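You operate a simulated robot arm through the tools that you are given. There is no shell and no other tool.

You are at the controls of a simulated robot arm. One attempt, no reset.

TASK
Clamp the cup rail, tap its peg home and sand the rough patch.
Fine: none of the patch is left; use the bench mallet and the bench sander and put both back; release the clamp after both jobs; fingers clear of its pad. What is to be rubbed or washed off counts as gone when no trace of it is left.

Only the result counts: the job must be done as asked and must still hold three seconds after the hand-in. Knocking over, shifting, dropping, spilling or breaking anything else fails it.

THE ROBOT
A 7-joint arm with a two-finger parallel gripper, fixed in place. Base frame: the origin is on the floor under the middle of its stand, x ahead of it, y to its left, z up; the work surface is at about z = 850. Readings come in mm, rad, newtons and seconds.
With the tool pointing down near the work surface it reaches from about 420 to 900 mm from the base axis. Its first joint turns from -2.496 to 2.496 rad. Payload 3 kg.
The TCP is the grasp point between the finger pads, 30 mm short of the fingertips. In the tool frame z runs along the fingers and y along their closing line. The gripper opens to 94 mm. The fingers are 28 mm wide and 10 mm thick; the gripper's body (50 by 96 mm) begins 55 mm behind the TCP.
Orientation is told as [roll, pitch, yaw] about the base's x, y, z axes, in that order, counted from this pose: with the fingers straight down and closing along the base's y, the tool's x points along the base's -x, its y along +y and its z along -z.

THE INTERFACE
- The arm moves only by the tool servo_tool. Its argument "commands" is a list of rows, each a list of 7 numbers: the shift along the base's x, y, z in mm, then the turn, a rotation vector about the base's x, y, z in rad, then the opening, from 0 (shut) to 1 (fully open). In form: [[dx, dy, dz, wx, wy, wz, hand], ...]. A call has 1 to 20 rows; each row is the pose to reach, as a shift and turn from the pose commanded when the call began. Each row takes 0.2 s and may step no farther than 50 mm and 0.15 rad from the row before; otherwise, or with a gripper value out of range, the whole call is refused. Where a pose cannot be reached the arm comes as near as it can. A force on the tool above 90 N (or 10 N above the force at the start of the call, whichever is more), or a blocked arm, ends the call early, and 0.2 s more pass. The fingers move at their own pace (about 72 mm/s each) and stop on an object; they squeeze with about 25 N. The grip force told is the motor's: it shows also when the fingers shut on nothing. Time passes only in rows, and 0.2 s behind the last, so rows that repeat a pose let the fingers close. It gives the time, the measured TCP pose, the force on the tool (base axes), the opening and the grip force at its end, in the units of the frame above (readings bear some noise), with the torque about the TCP (base axes, N m) and any sound that the robot's microphone picked up, and new pictures: "views" is both (left out), scene, wrist or none.
- Cameras (640 x 400 px; columns grow to the right, rows downward): "scene" is fixed at [408.5, -495.7, 1689.3]; the picture's right is [1.00, -0.04, 0.00], its down [-0.02, -0.62, -0.78] and it looks along [0.03, 0.78, -0.62] (base axes); focal length 364 px, centre (320, 200). "wrist" rides on the gripper at [76, 14, -102] in the tool frame; the picture's right is [-0.18, 0.98, 0.00], its down [-0.75, -0.14, -0.64] and it looks along [-0.63, -0.12, 0.77] (tool axes); focal length 243 px, centre (320, 200). There is no depth. A picture from a camera that has moved, and an enlarged one, comes with that camera's place and axes in the base frame and with its lens. The place of the scene camera against the robot may be out by one fixed shift of up to 25 mm in any direction.
- inspect(camera, box): a new picture of the part [left, top, right, bottom] of that camera's present view, enlarged. The clock stands still meanwhile.
- sign_off(): hands the job in; it is judged then, once.

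Nothing tells you positions but the pictures and the camera data. Unless the task says otherwise, let go and move clear before handing in.

The tools are called after "Emit:" by a JSON object that holds its "api" and its "payload". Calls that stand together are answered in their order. servo_tool: Moves the arm, as the interface text tells. Its arguments: {"type":"object","properties":{"commands":{"type":"array"},"views":{"type":"string","enum":["both","scene","wrist","none"]}},"required":["commands"]} The other tools are called the same way: inspect (camera, box) takes an enlarged picture of a part of a camera's view; sign_off () hands the job in.

At the start:

```text
t: 0.0
ee_pos: [413.5, 331.1, 1199.3]
tcp_rot: [0.001, -0.001, 0.0]
force: [0.0, 0.7, -0.2]
ft_torque: [0.01, -0.02, 0.02]
finger_gap: 94.2
grip_force: 0.1
```

scene: 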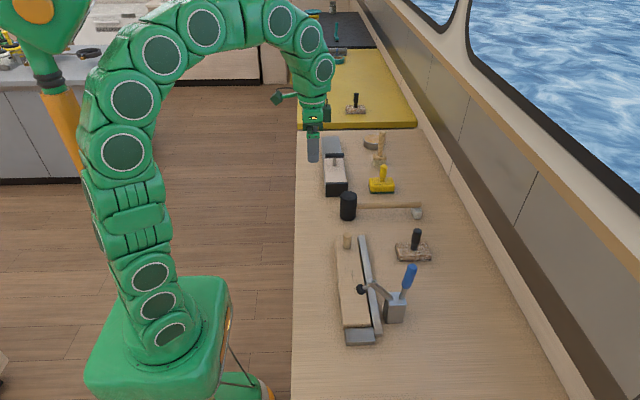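
wrist: 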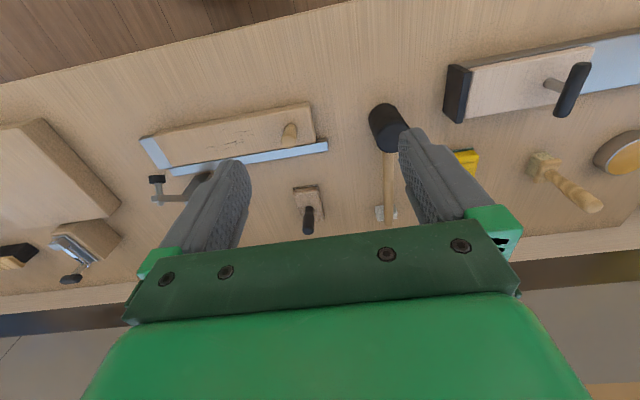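

I see a workbench with a rail in a toggle-clamp fixture, a mallet with a black head, and several sanders or blocks. I'll look closer at everything before moving.

Emit:
{"api": "inspect", "payload": {"camera": "scene", "box": [300, 220, 460, 360]}}

Emit:
{"api": "inspect", "payload": {"camera": "scene", "box": [290, 80, 450, 230]}}

Emit:
{"api": "inspect", "payload": {"camera": "wrist", "box": [120, 80, 340, 250]}}

Emit:
{"api": "inspect", "payload": {"camera": "wrist", "box": [350, 20, 640, 250]}}

Emit:
{"api": "inspect", "payload": {"camera": "wrist", "box": [0, 80, 200, 300]}}

```text
2.86 times, centred on (380, 290) of scene
camera zoom: at [408.5, -495.7, 1689.3], right [1.0, -0.04, 0.0], down [-0.02, -0.62, -0.78], along [0.03, 0.78, -0.62], focal length 1039 px, centre (149, -57)
```

zoom: 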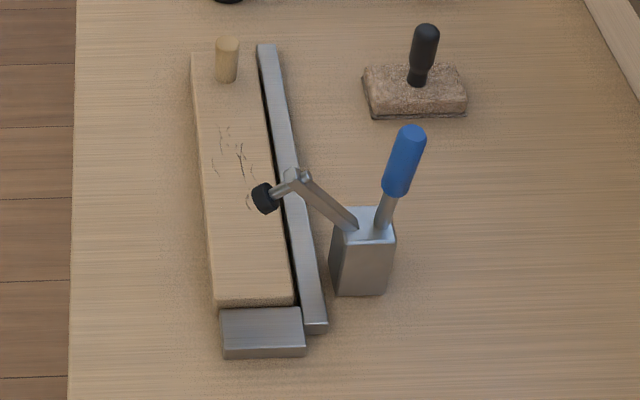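

```text
2.67 times, centred on (370, 155) of scene
camera zoom: at [408.5, -495.7, 1689.3], right [1.0, -0.04, 0.0], down [-0.02, -0.62, -0.78], along [0.03, 0.78, -0.62], focal length 970 px, centre (187, 320)
```

zoom: 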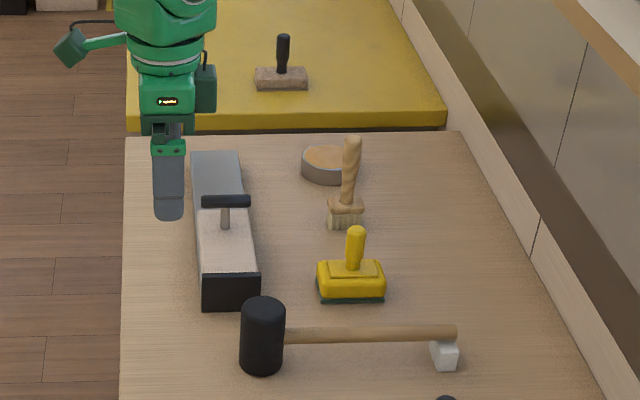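

```text
2.35 times, centred on (230, 165) of wrist
camera zoom: at [336.5, 344.6, 1302.5], right [0.18, 0.98, 0.0], down [0.75, -0.14, 0.64], along [0.63, -0.12, -0.77], focal length 571 px, centre (532, 282)
```

zoom: 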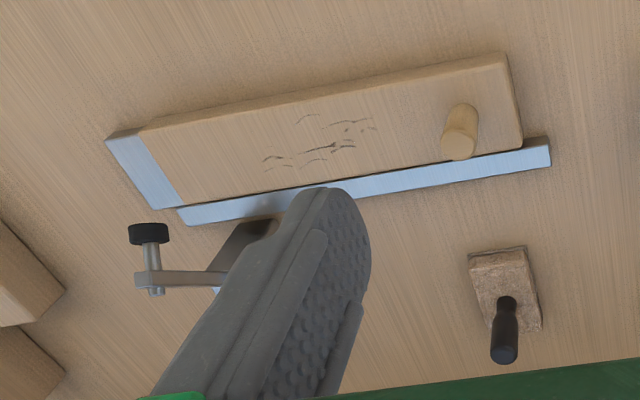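

```text
1.74 times, centred on (495, 135) of wrist
camera zoom: at [336.5, 344.6, 1302.5], right [0.18, 0.98, 0.0], down [0.75, -0.14, 0.64], along [0.63, -0.12, -0.77], focal length 422 px, centre (16, 313)
```

zoom: 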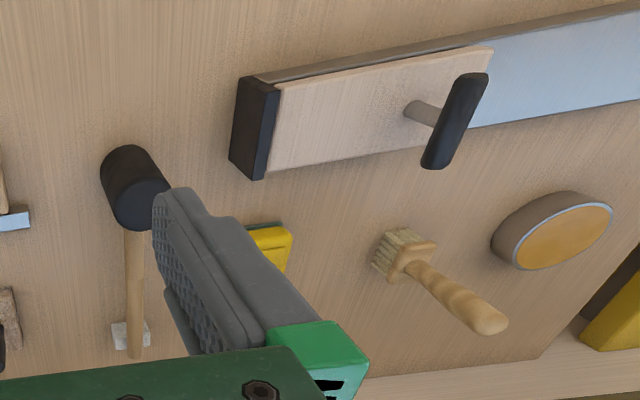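

```text
1.82 times, centred on (100, 190) of wrist
camera zoom: at [336.5, 344.6, 1302.5], right [0.18, 0.98, 0.0], down [0.75, -0.14, 0.64], along [0.63, -0.12, -0.77], focal length 441 px, centre (720, 218)
```

zoom: 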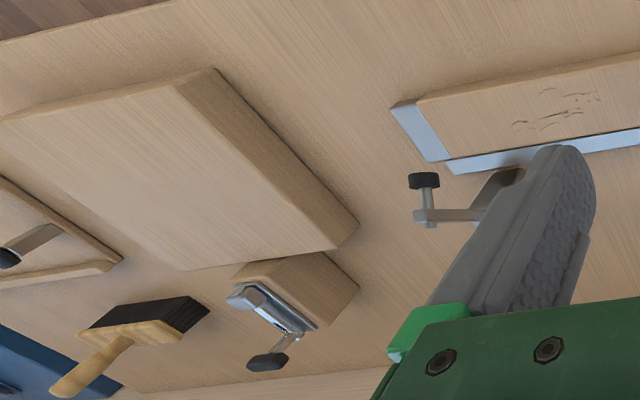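

The rail sits along y against a fence, with its end stop toward −y. A toggle clamp stands on the +x side, with a cork-like block sander nearby. I'll look at the other candidate tools in the background too.

Emit:
{"api": "inspect", "payload": {"camera": "scene", "box": [290, 0, 430, 130]}}

Emit:
{"api": "inspect", "payload": {"camera": "scene", "box": [340, 225, 430, 335]}}

Emit:
{"api": "inspect", "payload": {"camera": "scene", "box": [0, 0, 200, 120]}}

Emit:
{"api": "inspect", "payload": {"camera": "scene", "box": [350, 120, 450, 230]}}

Emit:
{"api": "inspect", "payload": {"camera": "scene", "box": [200, 280, 640, 400]}}

```text
3.08 times, centred on (360, 65) of scene
camera zoom: at [408.5, -495.7, 1689.3], right [1.0, -0.04, 0.0], down [-0.02, -0.62, -0.78], along [0.03, 0.78, -0.62], focal length 1119 px, centre (197, 615)
```

zoom: 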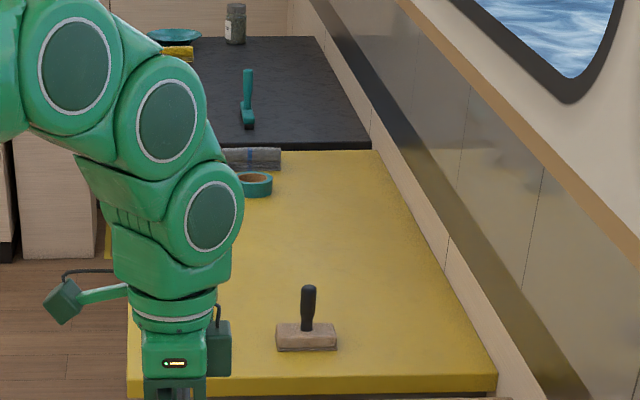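

```text
3.64 times, centred on (385, 280) of scene
camera zoom: at [408.5, -495.7, 1689.3], right [1.0, -0.04, 0.0], down [-0.02, -0.62, -0.78], along [0.03, 0.78, -0.62], focal length 1323 px, centre (84, -91)
```

zoom: 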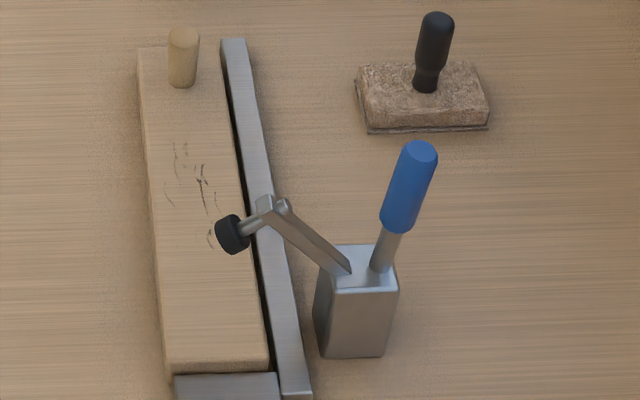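

```text
3.20 times, centred on (100, 60) of scene
camera zoom: at [408.5, -495.7, 1689.3], right [1.0, -0.04, 0.0], down [-0.02, -0.62, -0.78], along [0.03, 0.78, -0.62], focal length 1164 px, centre (1024, 648)
```

zoom: 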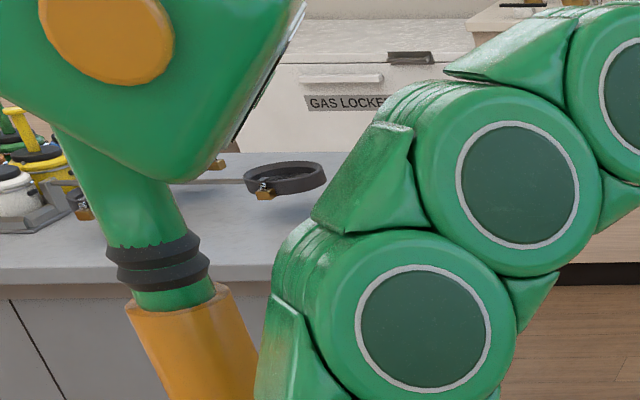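

```text
3.64 times, centred on (400, 175) of scene
camera zoom: at [408.5, -495.7, 1689.3], right [1.0, -0.04, 0.0], down [-0.02, -0.62, -0.78], along [0.03, 0.78, -0.62], focal length 1323 px, centre (29, 291)
```

zoom: 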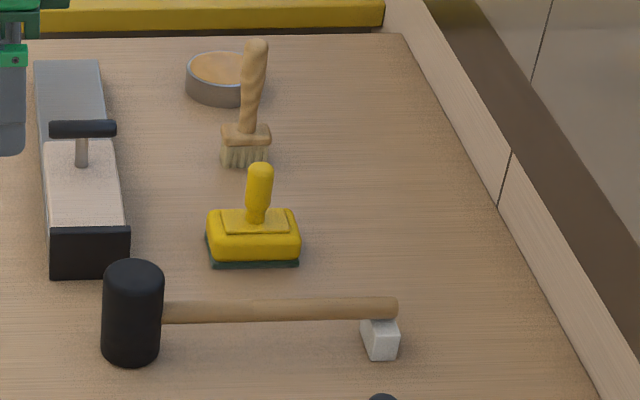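

```text
1.45 times, centred on (420, 340) of scene
camera zoom: at [408.5, -495.7, 1689.3], right [1.0, -0.04, 0.0], down [-0.02, -0.62, -0.78], along [0.03, 0.78, -0.62], focal length 529 px, centre (174, -4)
```

zoom: 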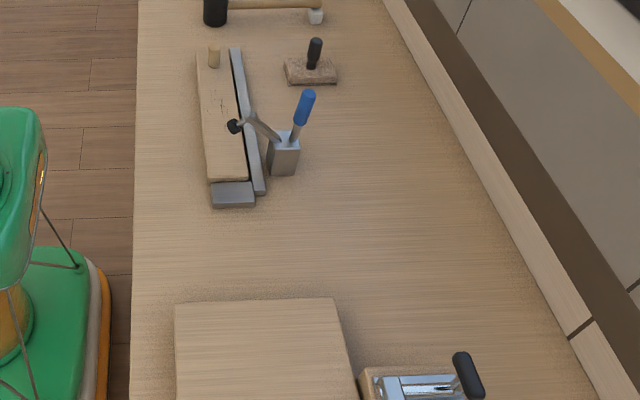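

Next I'll move the wrist camera above the rail and clamp to measure positions more accurately.

Emit:
{"api": "servo_tool", "payload": {"commands": [[0, -40, -10, 0, 0, 0, 1], [0, -80, -20, 0, 0, 0, 1], [0, -120, -30, 0, 0, 0, 1], [0, -160, -40, 0, 0, 0, 1], [0, -160, -40, 0, 0, 0, 1]], "views": "both"}}

```text
t: 1.2
ee_pos: [413.7, 172.7, 1160.4]
tcp_rot: [0.001, -0.001, 0.0]
force: [-0.1, 0.8, -0.1]
ft_torque: [-0.02, 0.02, 0.0]
finger_gap: 94.0
grip_force: 0.0
camera wrist: at [337.5, 186.4, 1264.1], right [0.18, 0.98, 0.0], down [0.75, -0.14, 0.64], along [0.63, -0.12, -0.77], focal length 243 px, centre (320, 200)
```

scene: 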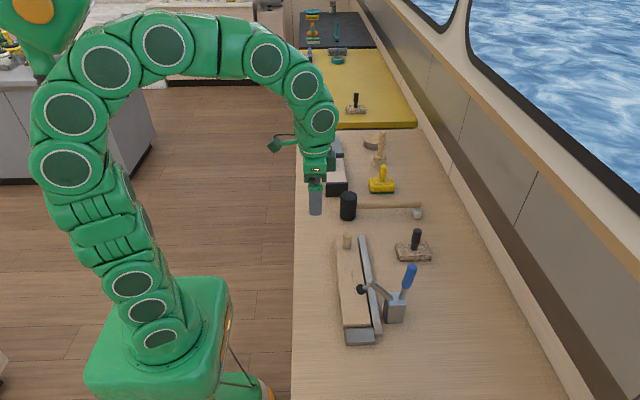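
wrist: 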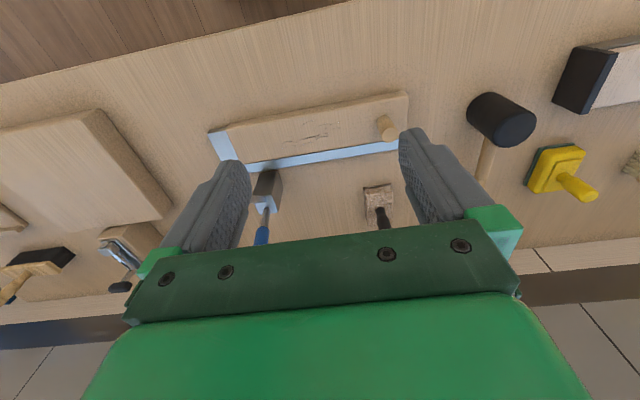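

Emit:
{"api": "inspect", "payload": {"camera": "wrist", "box": [200, 80, 420, 250]}}

Emit:
{"api": "inspect", "payload": {"camera": "wrist", "box": [440, 30, 640, 220]}}

Emit:
{"api": "inspect", "payload": {"camera": "scene", "box": [330, 180, 440, 350]}}

Emit:
{"api": "inspect", "payload": {"camera": "wrist", "box": [0, 90, 200, 310]}}

```text
2.35 times, centred on (310, 165) of wrist
camera zoom: at [337.5, 186.4, 1264.1], right [0.18, 0.98, 0.0], down [0.75, -0.14, 0.64], along [0.63, -0.12, -0.77], focal length 571 px, centre (344, 282)
```

zoom: 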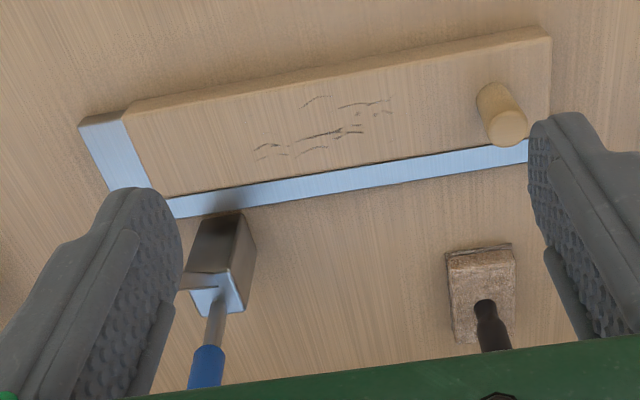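

```text
2.11 times, centred on (540, 125) of wrist
camera zoom: at [337.5, 186.4, 1264.1], right [0.18, 0.98, 0.0], down [0.75, -0.14, 0.64], along [0.63, -0.12, -0.77], focal length 511 px, centre (-143, 358)
```

zoom: 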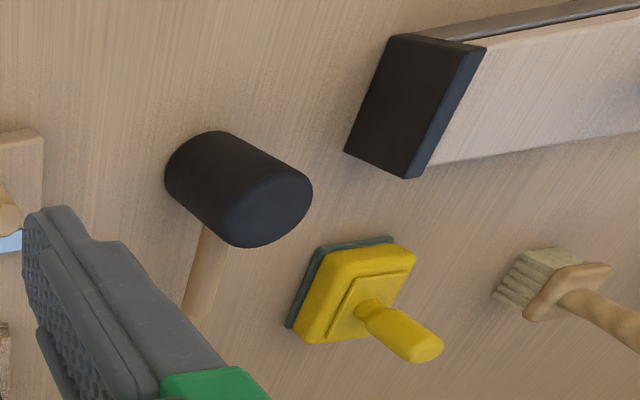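

```text
2.35 times, centred on (385, 265) of scene
camera zoom: at [408.5, -495.7, 1689.3], right [1.0, -0.04, 0.0], down [-0.02, -0.62, -0.78], along [0.03, 0.78, -0.62], focal length 856 px, centre (167, 47)
```

zoom: 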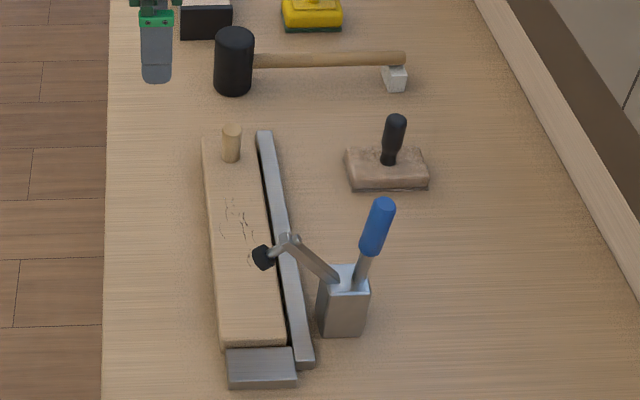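

```text
1.82 times, centred on (100, 200) of wrist
camera zoom: at [337.5, 186.4, 1264.1], right [0.18, 0.98, 0.0], down [0.75, -0.14, 0.64], along [0.63, -0.12, -0.77], focal length 441 px, centre (720, 200)
```

zoom: 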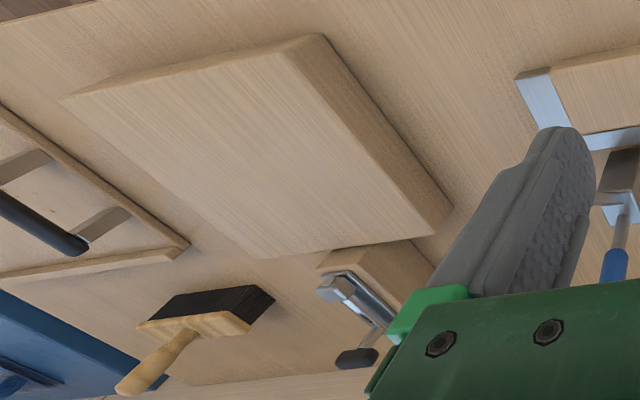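

The peg top is at about (510, 259, 926), the sander at about (677, 248) and the clamp at about (600, 130). Next I'll turn the hand and view the clamp from the side to understand its mechanism.

Emit:
{"api": "servo_tool", "payload": {"commands": [[13, -16, -3, 0, 0, 0.143, 1], [26, -32, -6, 0, 0, 0.286, 1], [39, -48, -9, 0, 0, 0.429, 1], [52, -64, -12, 0, 0, 0.571, 1], [65, -80, -15, 0, 0, 0.714, 1], [78, -96, -18, 0, 0, 0.857, 1], [91, -112, -21, 0, 0, 1.0, 1], [104, -128, -24, 0, 0, 1.143, 1], [117, -144, -27, 0, 0, 1.286, 1], [130, -160, -30, 0, 0, 1.429, 1], [145, -175, -30, 0, 0, 1.571, 1], [145, -175, -30, 0, 0, 1.571, 1]], "views": "both"}}

```text
t: 3.8
ee_pos: [557.4, -2.9, 1129.5]
tcp_rot: [-0.001, 0.0, 1.573]
force: [-0.5, -0.1, -1.6]
ft_torque: [0.0, -0.01, -0.02]
finger_gap: 94.0
grip_force: 0.1
camera wrist: at [543.7, -79.6, 1233.1], right [-0.98, 0.18, 0.0], down [0.14, 0.75, 0.64], along [0.12, 0.63, -0.77], focal length 243 px, centre (320, 200)
```

scene: 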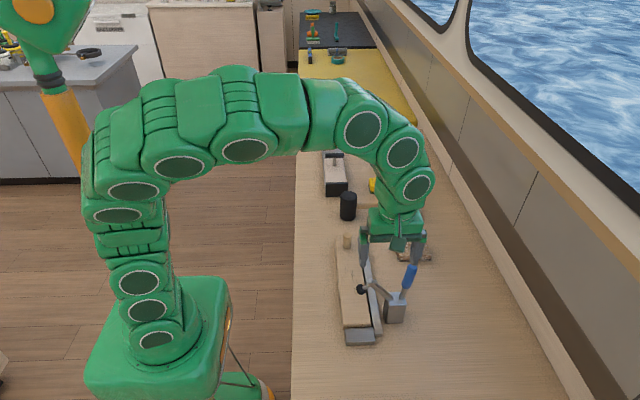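
wrist: 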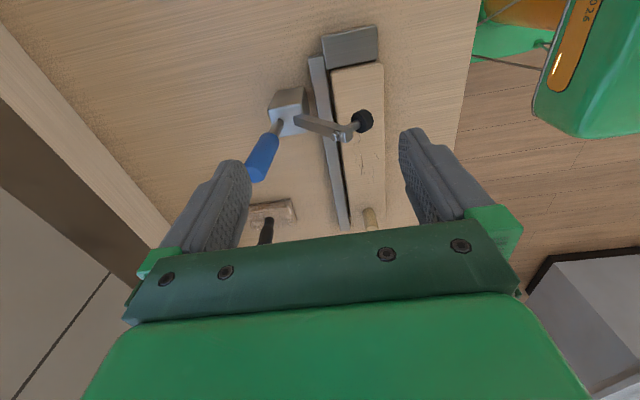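

Emit:
{"api": "servo_tool", "payload": {"commands": [[0, -15, -17, 0.11, 0, 0, 1], [0, -30, -35, 0.22, 0, 0, 1], [0, -45, -52, 0.33, 0, 0, 1], [0, -60, -70, 0.44, 0, 0, 1], [0, -60, -85, 0.54, 0, 0, 1], [0, -60, -85, 0.54, 0, 0, 1]], "views": "wrist"}}

Emit:
{"api": "inspect", "payload": {"camera": "wrist", "box": [220, 60, 420, 240]}}

```text
t: 5.2
ee_pos: [557.3, -62.4, 1043.2]
tcp_rot: [-0.001, -0.542, 1.571]
force: [0.0, 0.5, 0.0]
ft_torque: [-0.01, -0.03, -0.02]
finger_gap: 94.1
grip_force: 0.0
camera wrist: at [543.6, -181.3, 1092.0], right [-0.98, 0.16, 0.09], down [0.14, 0.32, 0.94], along [0.12, 0.94, -0.33], focal length 243 px, centre (320, 200)
```

wrist: 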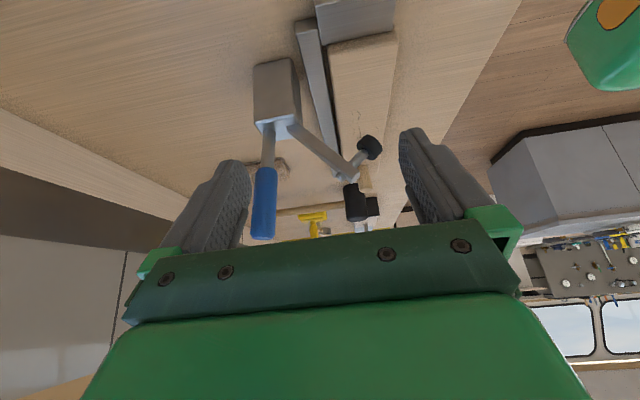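

```text
2.22 times, centred on (320, 150) of wrist
camera zoom: at [543.6, -181.3, 1092.0], right [-0.98, 0.16, 0.09], down [0.14, 0.32, 0.94], along [0.12, 0.94, -0.33], focal length 539 px, centre (320, 311)
```

zoom: 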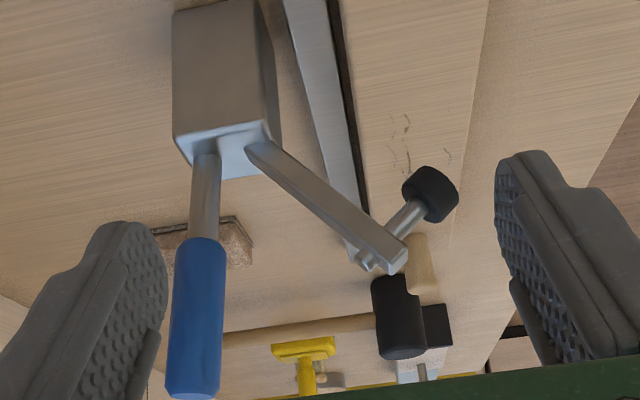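

The clamp pivot is around (600, 39, 915). Its handle stands nearly vertical, with the top at about (628, 39, 1041), and the arm is raised about 54° with the pad at about (514, 39, 965). I'll straighten the hand, close it and come above the gap next to the handle for a gentle push test.

Emit:
{"api": "servo_tool", "payload": {"commands": [[0, 0, 15, -0.09, 0, 0, 0.7], [5, 10, 40, -0.18, 0, 0, 0.4], [10, 20, 60, -0.27, 0, 0, 0], [15, 30, 70, -0.36, 0, 0, 0], [20, 45, 80, -0.45, 0, 0, 0], [25, 65, 80, -0.54, 0, 0, 0], [33, 85, 80, -0.54, 0, 0, 0], [33, 101, 70, -0.54, 0, 0, 0], [33, 101, 70, -0.54, 0, 0, 0]], "views": "both"}}

Emit:
{"api": "inspect", "payload": {"camera": "wrist", "box": [220, 40, 440, 260]}}

Emit:
{"api": "inspect", "payload": {"camera": "scene", "box": [330, 180, 450, 340]}}

```text
t: 7.2
ee_pos: [586.5, 37.0, 1114.1]
tcp_rot: [-0.001, 0.001, 1.571]
force: [-0.1, 0.0, 0.4]
ft_torque: [0.02, 0.0, 0.01]
finger_gap: 0.1
grip_force: 24.9
camera wrist: at [572.9, -40.2, 1218.4], right [-0.98, 0.18, 0.0], down [0.14, 0.75, 0.64], along [0.12, 0.63, -0.77], focal length 243 px, centre (320, 200)
```

scene: 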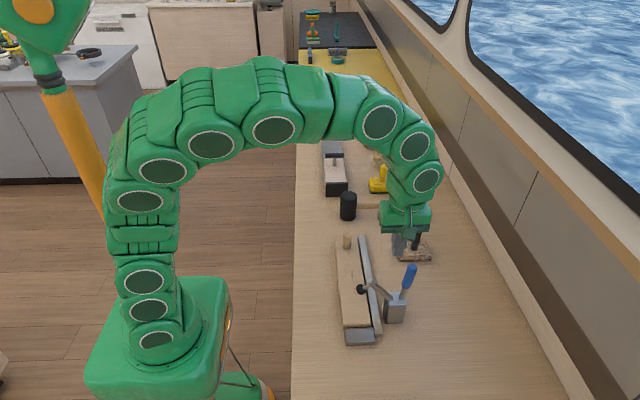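
wrist: 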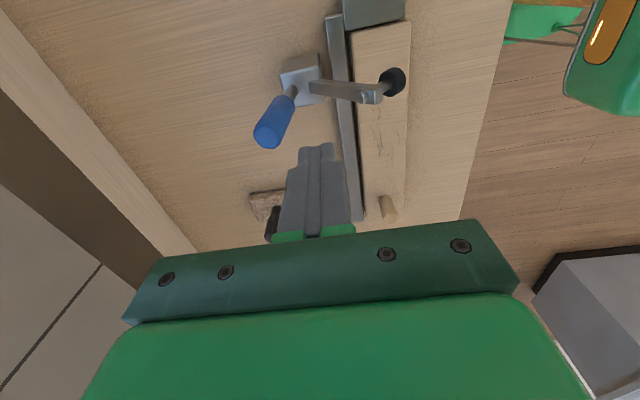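

```text
1.82 times, centred on (330, 150) of wrist
camera zoom: at [572.9, -40.2, 1218.4], right [-0.98, 0.18, 0.0], down [0.14, 0.75, 0.64], along [0.12, 0.63, -0.77], focal length 441 px, centre (302, 291)
```

zoom: 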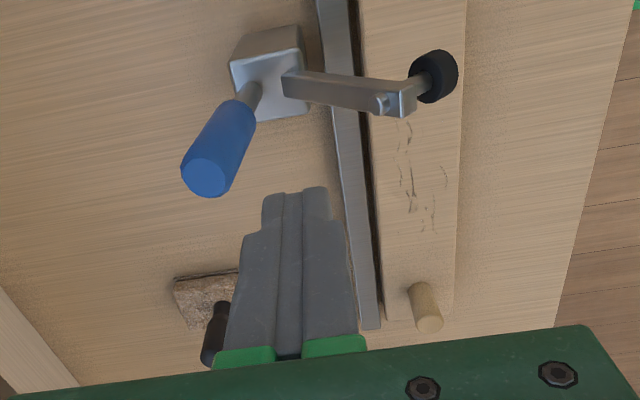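

```text
2.50 times, centred on (390, 260) of scene
camera zoom: at [408.5, -495.7, 1689.3], right [1.0, -0.04, 0.0], down [-0.02, -0.62, -0.78], along [0.03, 0.78, -0.62], focal length 910 px, centre (145, 50)
```

zoom: 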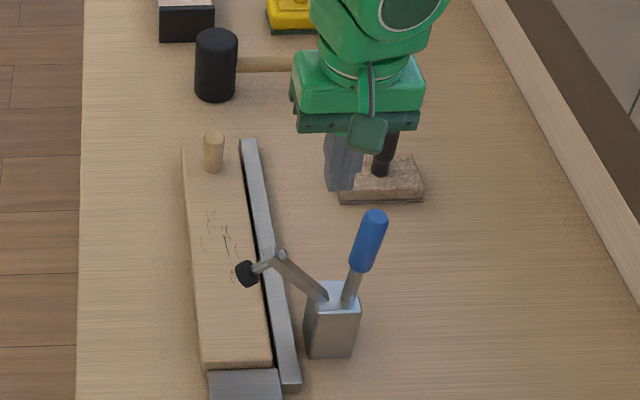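

I'll lower the closed fingers between the arm and the handle, then push gently toward +x.

Emit:
{"api": "servo_tool", "payload": {"commands": [[0, -1, -40, 0, 0, 0, 0], [0, -1, -80, 0, 0, 0, 0], [8, -1, -80, 0, 0, 0, 0], [14, -1, -80, 0, 0, 0, 0], [20, -1, -80, 0, 0, 0, 0], [25, -1, -80, 0, 0, 0, 0], [30, -1, -80, 0, 0, 0, 0]], "views": "both"}}

Emit:
{"api": "inspect", "payload": {"camera": "wrist", "box": [220, 20, 440, 240]}}

```text
t: 8.8
ee_pos: [620.9, 36.2, 1034.0]
tcp_rot: [0.0, 0.0, 1.571]
force: [-0.8, -0.5, -0.3]
ft_torque: [-0.01, 0.0, -0.01]
finger_gap: 0.0
grip_force: 24.9
camera wrist: at [606.2, -40.8, 1137.7], right [-0.98, 0.18, 0.0], down [0.14, 0.75, 0.64], along [0.12, 0.63, -0.77], focal length 243 px, centre (320, 200)
```

scene: 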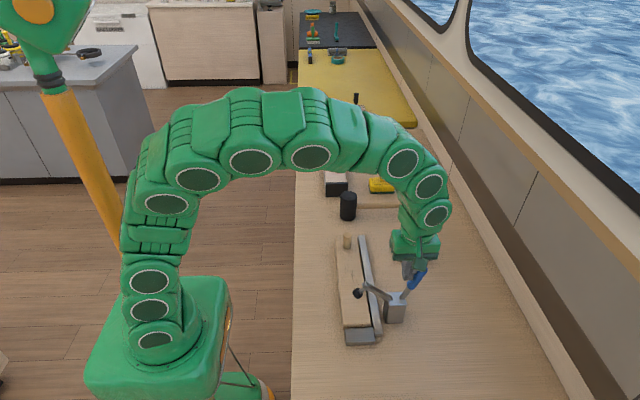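
wrist: 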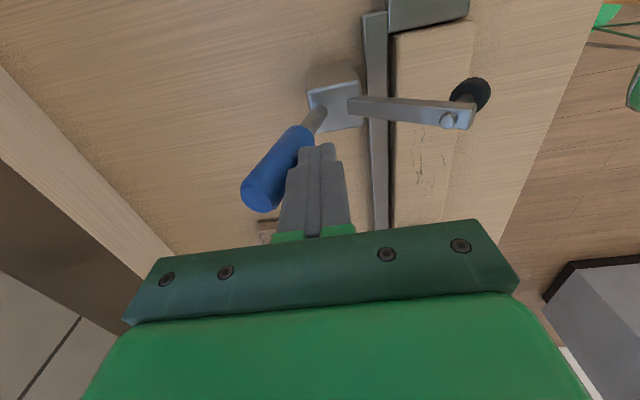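

```text
1.82 times, centred on (330, 130) of wrist
camera zoom: at [606.2, -40.8, 1137.7], right [-0.98, 0.18, 0.0], down [0.14, 0.75, 0.64], along [0.12, 0.63, -0.77], focal length 441 px, centre (302, 327)
```

zoom: 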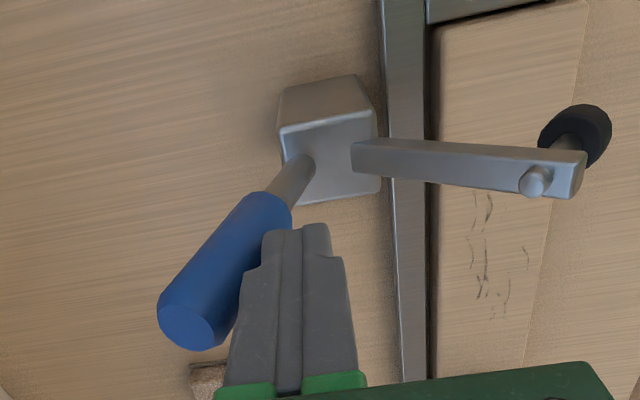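

Pushing +x does lower the arm, so this is the closing direction. I'll keep following the handle's arc in stages.

Emit:
{"api": "servo_tool", "payload": {"commands": [[9, 0, 0, 0, 0, 0, 0], [18, 0, -1, 0, 0, 0, 0], [27, 0, -3, 0, 0, 0, 0], [35, 0, -6, 0, 0, 0, 0], [43, 0, -10, 0, 0, 0, 0]], "views": "both"}}

Emit:
{"api": "inspect", "payload": {"camera": "wrist", "box": [220, 20, 500, 240]}}

Emit:
{"api": "inspect", "payload": {"camera": "scene", "box": [330, 220, 450, 350]}}

```text
t: 10.0
ee_pos: [664.1, 35.7, 1022.8]
tcp_rot: [-0.001, 0.0, 1.571]
force: [-0.1, 0.0, 0.8]
ft_torque: [-0.02, 0.01, -0.01]
finger_gap: 0.0
grip_force: 24.7
camera wrist: at [650.2, -41.4, 1127.0], right [-0.98, 0.18, 0.0], down [0.14, 0.75, 0.64], along [0.12, 0.63, -0.77], focal length 243 px, centre (320, 200)
```

scene: 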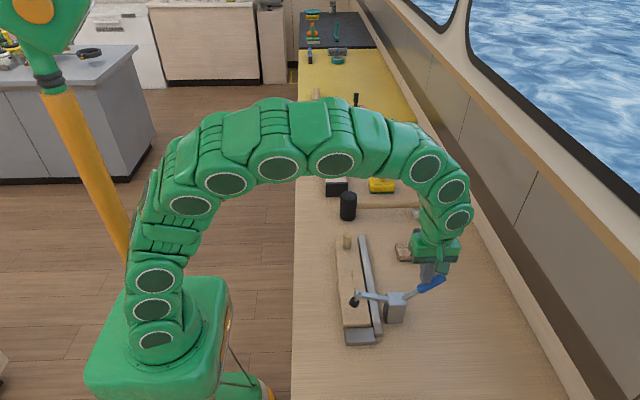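
wrist: 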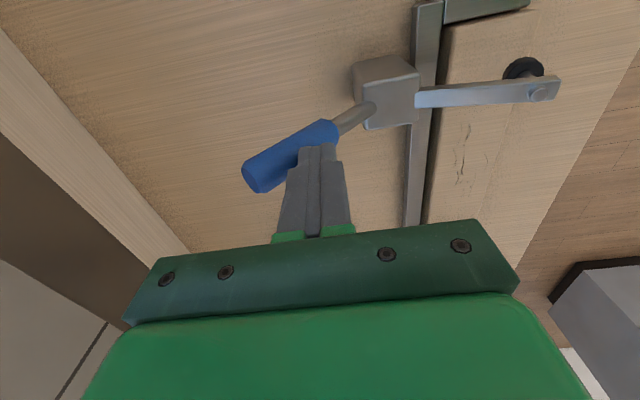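

```text
1.82 times, centred on (360, 130) of wrist
camera zoom: at [650.2, -41.4, 1127.0], right [-0.98, 0.18, 0.0], down [0.14, 0.75, 0.64], along [0.12, 0.63, -0.77], focal length 441 px, centre (247, 327)
```

zoom: 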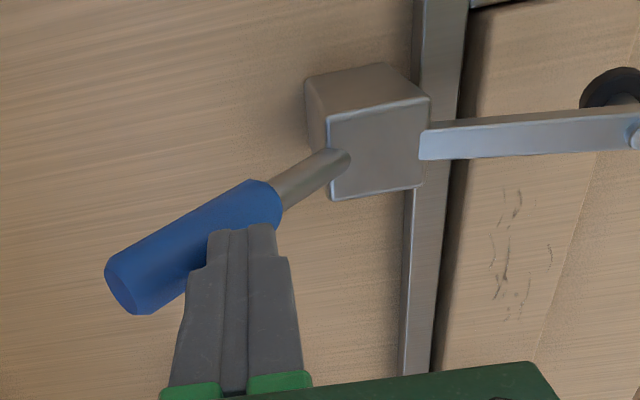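

```text
3.08 times, centred on (390, 285) of scene
camera zoom: at [408.5, -495.7, 1689.3], right [1.0, -0.04, 0.0], down [-0.02, -0.62, -0.78], along [0.03, 0.78, -0.62], focal length 1119 px, centre (105, -62)
```

zoom: 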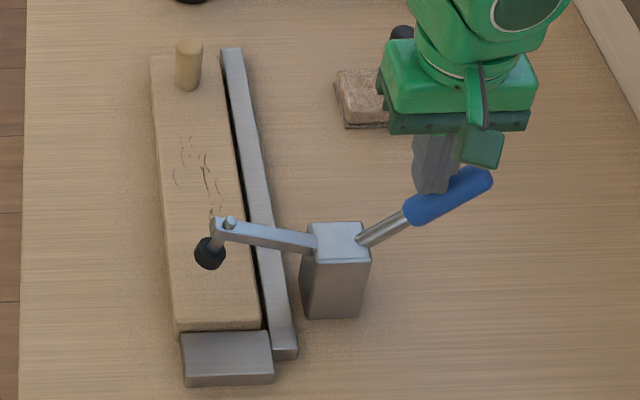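

Emit:
{"api": "servo_tool", "payload": {"commands": [[6, 0, -5, 0, 0, 0, 0], [12, 0, -11, 0, 0, 0, 0], [17, 0, -17, 0, 0, 0, 0], [21, 0, -24, 0, 0, 0, 0]], "views": "both"}}

Emit:
{"api": "inspect", "payload": {"camera": "wrist", "box": [220, 0, 600, 240]}}

Emit:
{"api": "inspect", "payload": {"camera": "scene", "box": [330, 220, 450, 350]}}

```text
t: 11.0
ee_pos: [684.2, 37.1, 999.5]
tcp_rot: [-0.001, -0.001, 1.571]
force: [-0.5, -0.6, -0.2]
ft_torque: [0.02, -0.02, 0.02]
finger_gap: 0.1
grip_force: 24.7
camera wrist: at [670.3, -40.8, 1103.5], right [-0.98, 0.18, 0.0], down [0.14, 0.75, 0.64], along [0.12, 0.63, -0.77], focal length 243 px, centre (320, 200)
```

scene: 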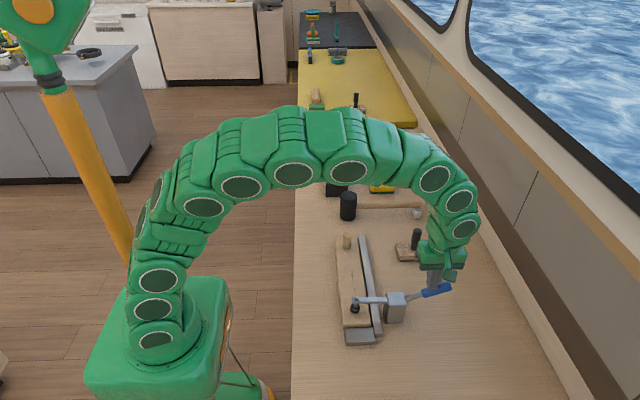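
wrist: 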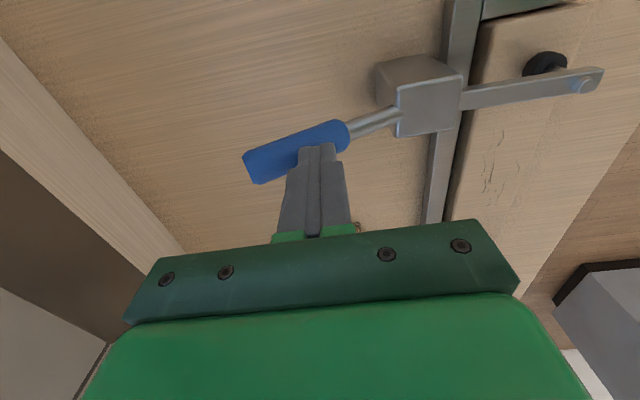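

```text
1.67 times, centred on (410, 120) of wrist
camera zoom: at [670.3, -40.8, 1103.5], right [-0.98, 0.18, 0.0], down [0.14, 0.75, 0.64], along [0.12, 0.63, -0.77], focal length 404 px, centre (170, 333)
```

zoom: 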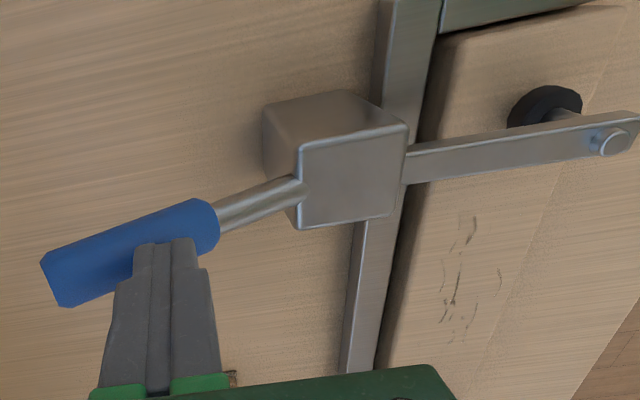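

```text
3.08 times, centred on (390, 285) of scene
camera zoom: at [408.5, -495.7, 1689.3], right [1.0, -0.04, 0.0], down [-0.02, -0.62, -0.78], along [0.03, 0.78, -0.62], focal length 1119 px, centre (105, -62)
```

zoom: 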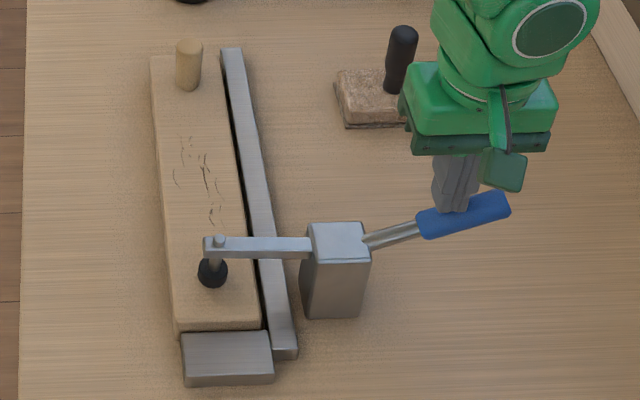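

Emit:
{"api": "servo_tool", "payload": {"commands": [[4, 0, -6, 0, 0, 0, 0], [8, 0, -12, 0, 0, 0, 0], [11, 0, -18, 0, 0, 0, 0]], "views": "both"}}

Emit:
{"api": "inspect", "payload": {"camera": "wrist", "box": [220, 0, 600, 240]}}

Emit:
{"api": "inspect", "payload": {"camera": "scene", "box": [330, 220, 450, 350]}}

```text
t: 11.7
ee_pos: [691.2, 36.1, 991.6]
tcp_rot: [0.001, 0.002, 1.573]
force: [-36.3, -2.4, 46.8]
ft_torque: [-0.08, 0.63, -0.03]
finger_gap: 0.0
grip_force: 25.2
stopped in row 3: the force on the tool passed its limit at 113 N (the readings are from after the stop); the commanded pose is now the measured one
camera wrist: at [676.8, -41.7, 1094.8], right [-0.98, 0.18, 0.0], down [0.14, 0.75, 0.64], along [0.12, 0.63, -0.77], focal length 243 px, centre (320, 200)
```

scene: 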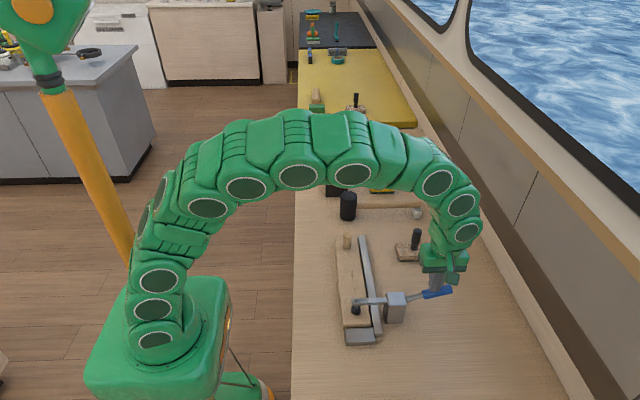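
wrist: 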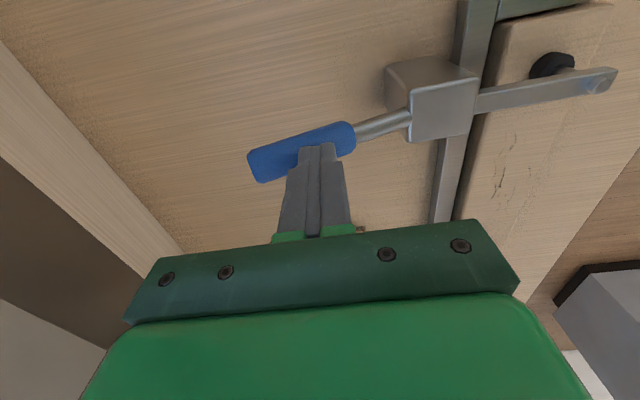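

```text
1.67 times, centred on (410, 120) of wrist
camera zoom: at [676.8, -41.7, 1094.8], right [-0.98, 0.18, 0.0], down [0.14, 0.75, 0.64], along [0.12, 0.63, -0.77], focal length 404 px, centre (170, 333)
```

zoom: 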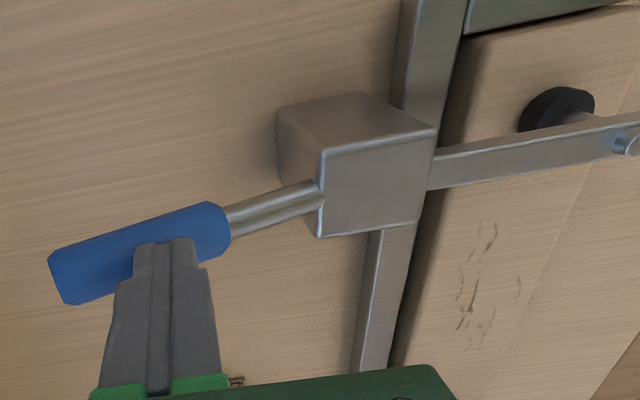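

```text
3.08 times, centred on (390, 285) of scene
camera zoom: at [408.5, -495.7, 1689.3], right [1.0, -0.04, 0.0], down [-0.02, -0.62, -0.78], along [0.03, 0.78, -0.62], focal length 1119 px, centre (105, -62)
```

zoom: 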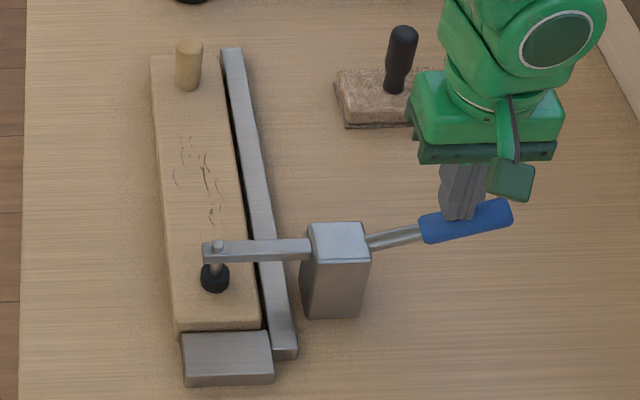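

The handle hit a hard stop and the pad appears to be on the rail. I'll back off and check that the clamp stays closed.

Emit:
{"api": "servo_tool", "payload": {"commands": [[-4, 0, 6, 0, 0, 0, 0], [-8, 0, 15, 0, 0, 0, 0], [-10, 0, 40, 0, 0, 0, 0], [-10, 0, 80, 0, 0, 0, 0], [-10, 0, 100, 0, 0, 0, 0]], "views": "both"}}

Emit:
{"api": "inspect", "payload": {"camera": "scene", "box": [330, 220, 450, 350]}}

Emit:
{"api": "inspect", "payload": {"camera": "wrist", "box": [220, 0, 600, 240]}}

```text
t: 12.9
ee_pos: [681.3, 38.1, 1088.9]
tcp_rot: [0.001, -0.001, 1.574]
force: [-0.2, 0.7, 0.2]
ft_torque: [0.02, -0.03, -0.01]
finger_gap: 0.2
grip_force: 25.6
camera wrist: at [667.4, -40.6, 1192.9], right [-0.98, 0.18, 0.0], down [0.14, 0.75, 0.64], along [0.12, 0.63, -0.77], focal length 243 px, centre (320, 200)
```

scene: 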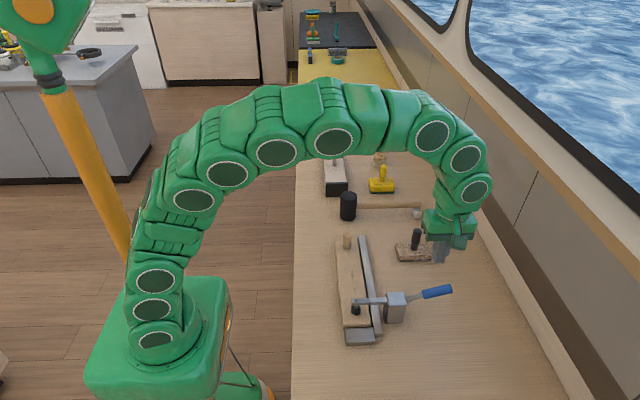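
wrist: 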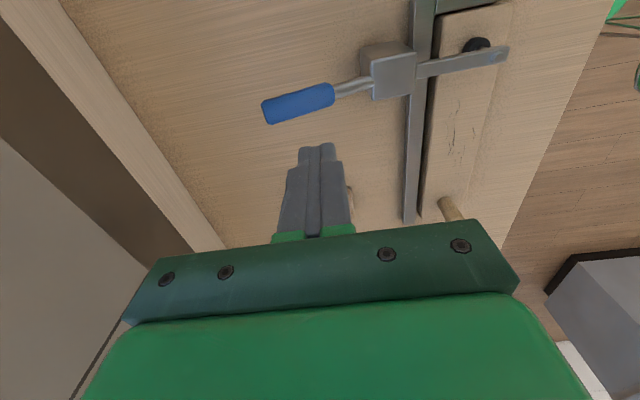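

```text
3.08 times, centred on (390, 285) of scene
camera zoom: at [408.5, -495.7, 1689.3], right [1.0, -0.04, 0.0], down [-0.02, -0.62, -0.78], along [0.03, 0.78, -0.62], focal length 1119 px, centre (105, -62)
```

zoom: 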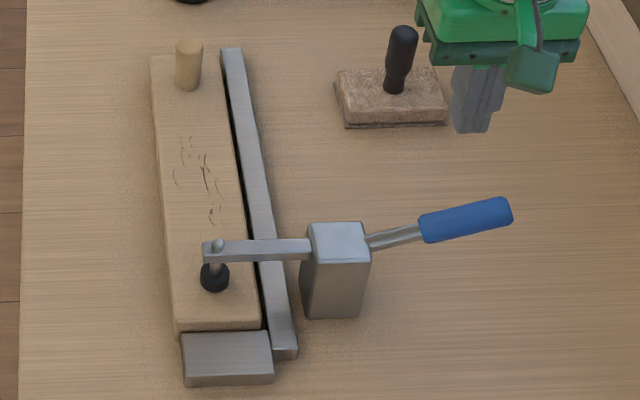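

```text
1.67 times, centred on (410, 120) of wrist
camera zoom: at [667.4, -40.6, 1192.9], right [-0.98, 0.18, 0.0], down [0.14, 0.75, 0.64], along [0.12, 0.63, -0.77], focal length 404 px, centre (170, 333)
```

zoom: 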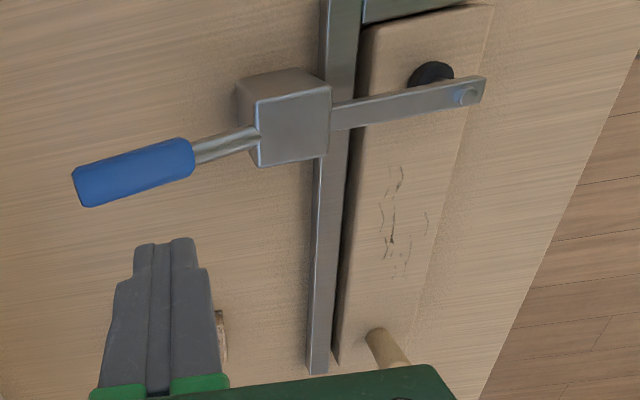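

Emit:
{"api": "inspect", "payload": {"camera": "scene", "box": [340, 285, 380, 320]}}

Emit:
{"api": "inspect", "payload": {"camera": "wrist", "box": [440, 20, 530, 90]}}

```text
11.43 times, centred on (360, 302) of scene
camera zoom: at [408.5, -495.7, 1689.3], right [1.0, -0.04, 0.0], down [-0.02, -0.62, -0.78], along [0.03, 0.78, -0.62], focal length 4158 px, centre (-137, -971)
```

zoom: 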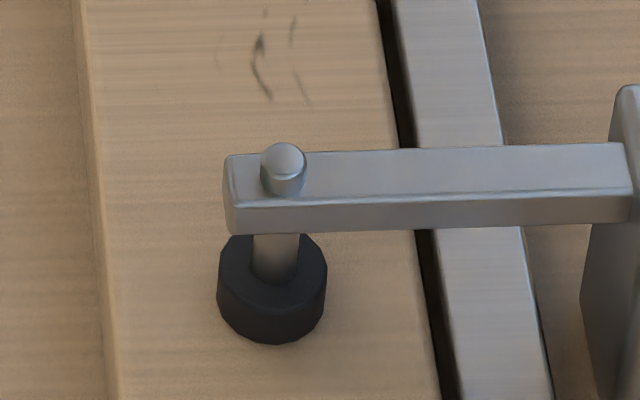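

```text
5.71 times, centred on (485, 55) of wrist
camera zoom: at [667.4, -40.6, 1192.9], right [-0.98, 0.18, 0.0], down [0.14, 0.75, 0.64], along [0.12, 0.63, -0.77], focal length 1386 px, centre (-623, 1029)
```

zoom: 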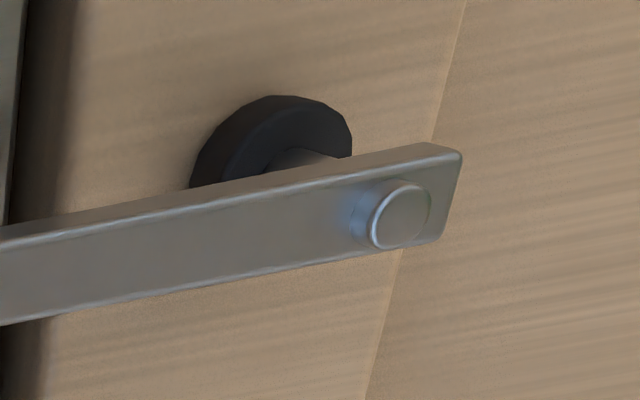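

The clamp holds closed with its arm level and the pad on the rail. Next I'll turn the hand back to yaw 0 and go to view the mallet, whose head is near (530, 430).

Emit:
{"api": "servo_tool", "payload": {"commands": [[-10, 20, 20, 0, 0, -0.131, 0.3], [-30, 50, 25, 0, 0, -0.262, 1], [-55, 80, 30, 0, 0, -0.393, 1], [-80, 115, 30, 0, 0, -0.524, 1], [-105, 150, 30, 0, 0, -0.655, 1], [-130, 185, 30, 0, 0, -0.786, 1], [-155, 220, 30, 0, 0, -0.917, 1], [-180, 255, 30, 0, 0, -1.048, 1], [-205, 290, 30, 0, 0, -1.179, 1], [-230, 325, 30, 0, 0, -1.31, 1], [-250, 355, 30, 0, 0, -1.441, 1], [-261, 382, 30, 0, 0, -1.572, 1], [-261, 382, 30, 0, 0, -1.572, 1]], "views": "both"}}

Emit:
{"api": "inspect", "payload": {"camera": "wrist", "box": [230, 50, 450, 250]}}

Emit:
{"api": "inspect", "payload": {"camera": "wrist", "box": [80, 40, 320, 220]}}

```text
t: 15.7
ee_pos: [420.9, 417.4, 1117.4]
tcp_rot: [0.002, -0.001, -0.001]
force: [0.3, 0.2, 0.0]
ft_torque: [0.03, -0.01, 0.02]
finger_gap: 94.2
grip_force: 0.1
camera wrist: at [344.2, 430.1, 1221.2], right [0.19, 0.98, 0.0], down [0.75, -0.14, 0.64], along [0.63, -0.12, -0.77], focal length 243 px, centre (320, 200)
```

scene: 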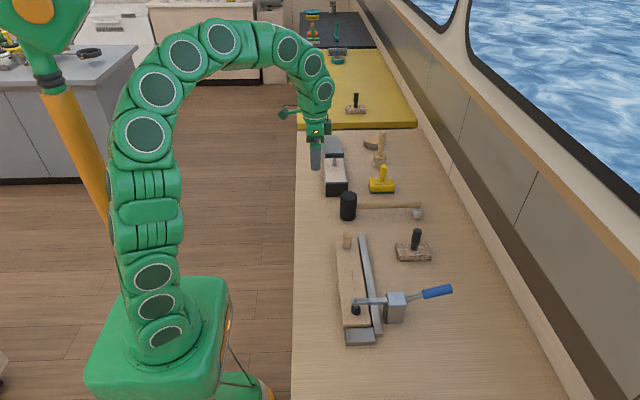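
wrist: 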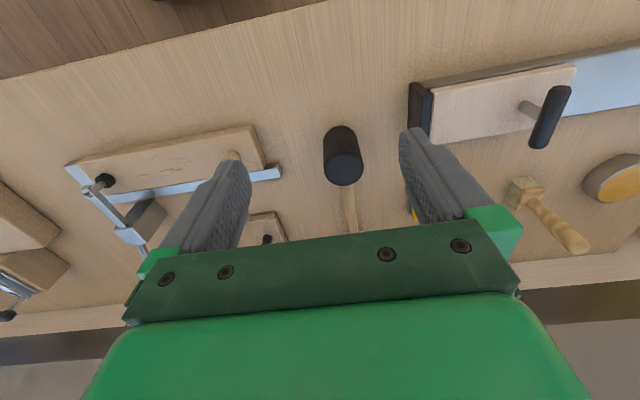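

```text
2.00 times, centred on (340, 150) of wrist
camera zoom: at [344.2, 430.1, 1221.2], right [0.19, 0.98, 0.0], down [0.75, -0.14, 0.64], along [0.63, -0.12, -0.77], focal length 485 px, centre (280, 300)
```

zoom: 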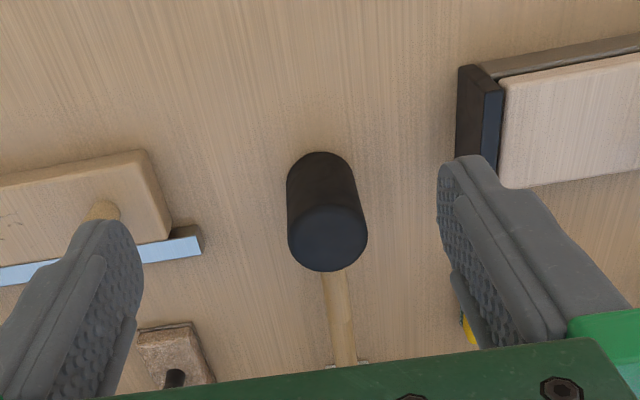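

```text
2.22 times, centred on (200, 130) of wrist
camera zoom: at [344.2, 430.1, 1221.2], right [0.19, 0.98, 0.0], down [0.75, -0.14, 0.64], along [0.63, -0.12, -0.77], focal length 539 px, centre (587, 356)
```

zoom: 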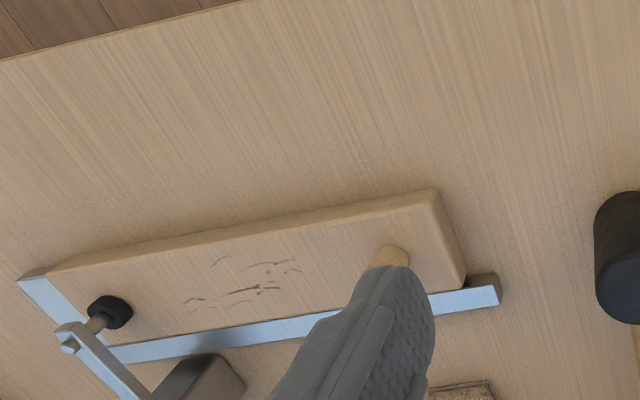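

The mallet head is a cylinder about 55 mm across, centred near (528, 430) with its top at z ≈ 936. The handle lies along +x. I'll grasp the head from above so taps load it straight, and I'll align first.

Emit:
{"api": "servo_tool", "payload": {"commands": [[30, 4, -25, 0, 0, 0, 1], [60, 8, -50, 0, 0, 0, 1], [90, 12, -75, 0, 0, 0, 1], [107, 13, -95, 0, 0, 0, 1], [107, 13, -105, 0, 0, 0, 1], [107, 13, -105, 0, 0, 0, 1]], "views": "both"}}

Emit:
{"api": "inspect", "payload": {"camera": "wrist", "box": [180, 60, 480, 240]}}

Emit:
{"api": "inspect", "payload": {"camera": "scene", "box": [290, 120, 440, 230]}}

```text
t: 17.1
ee_pos: [529.7, 433.6, 1015.2]
tcp_rot: [-0.001, 0.001, -0.001]
force: [-0.3, -0.2, -0.1]
ft_torque: [0.01, -0.01, 0.01]
finger_gap: 94.0
grip_force: 0.0
camera wrist: at [452.4, 445.7, 1117.2], right [0.18, 0.98, 0.0], down [0.75, -0.14, 0.64], along [0.63, -0.12, -0.77], focal length 243 px, centre (320, 200)
```

scene: 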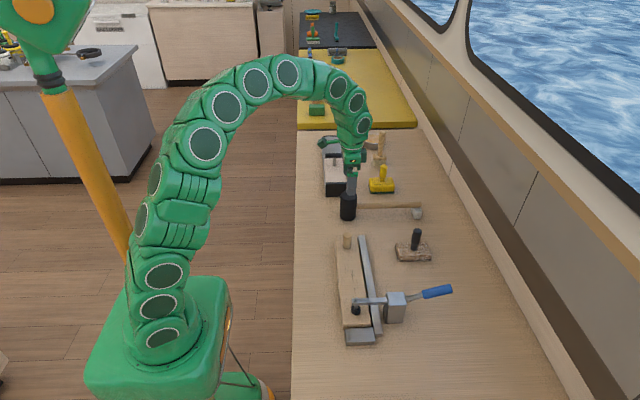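
wrist: 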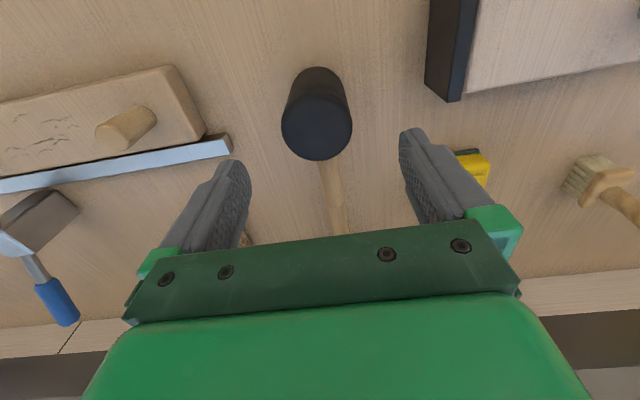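

```text
2.13 times, centred on (330, 150) of wrist
camera zoom: at [452.4, 445.7, 1117.2], right [0.18, 0.98, 0.0], down [0.75, -0.14, 0.64], along [0.63, -0.12, -0.77], focal length 518 px, centre (299, 307)
```

zoom: 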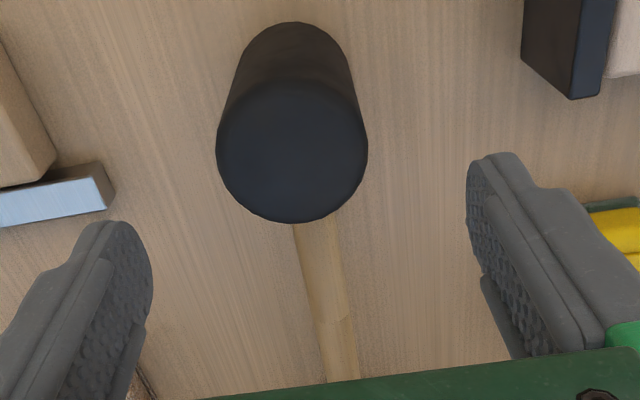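

```text
3.64 times, centred on (365, 175) of scene
camera zoom: at [408.5, -495.7, 1689.3], right [1.0, -0.04, 0.0], down [-0.02, -0.62, -0.78], along [0.03, 0.78, -0.62], focal length 1323 px, centre (156, 291)
```

zoom: 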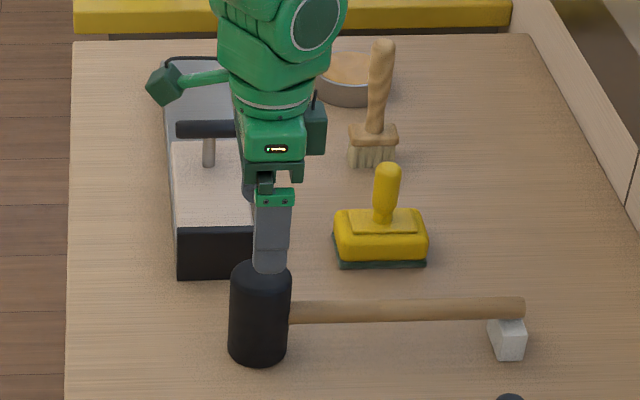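

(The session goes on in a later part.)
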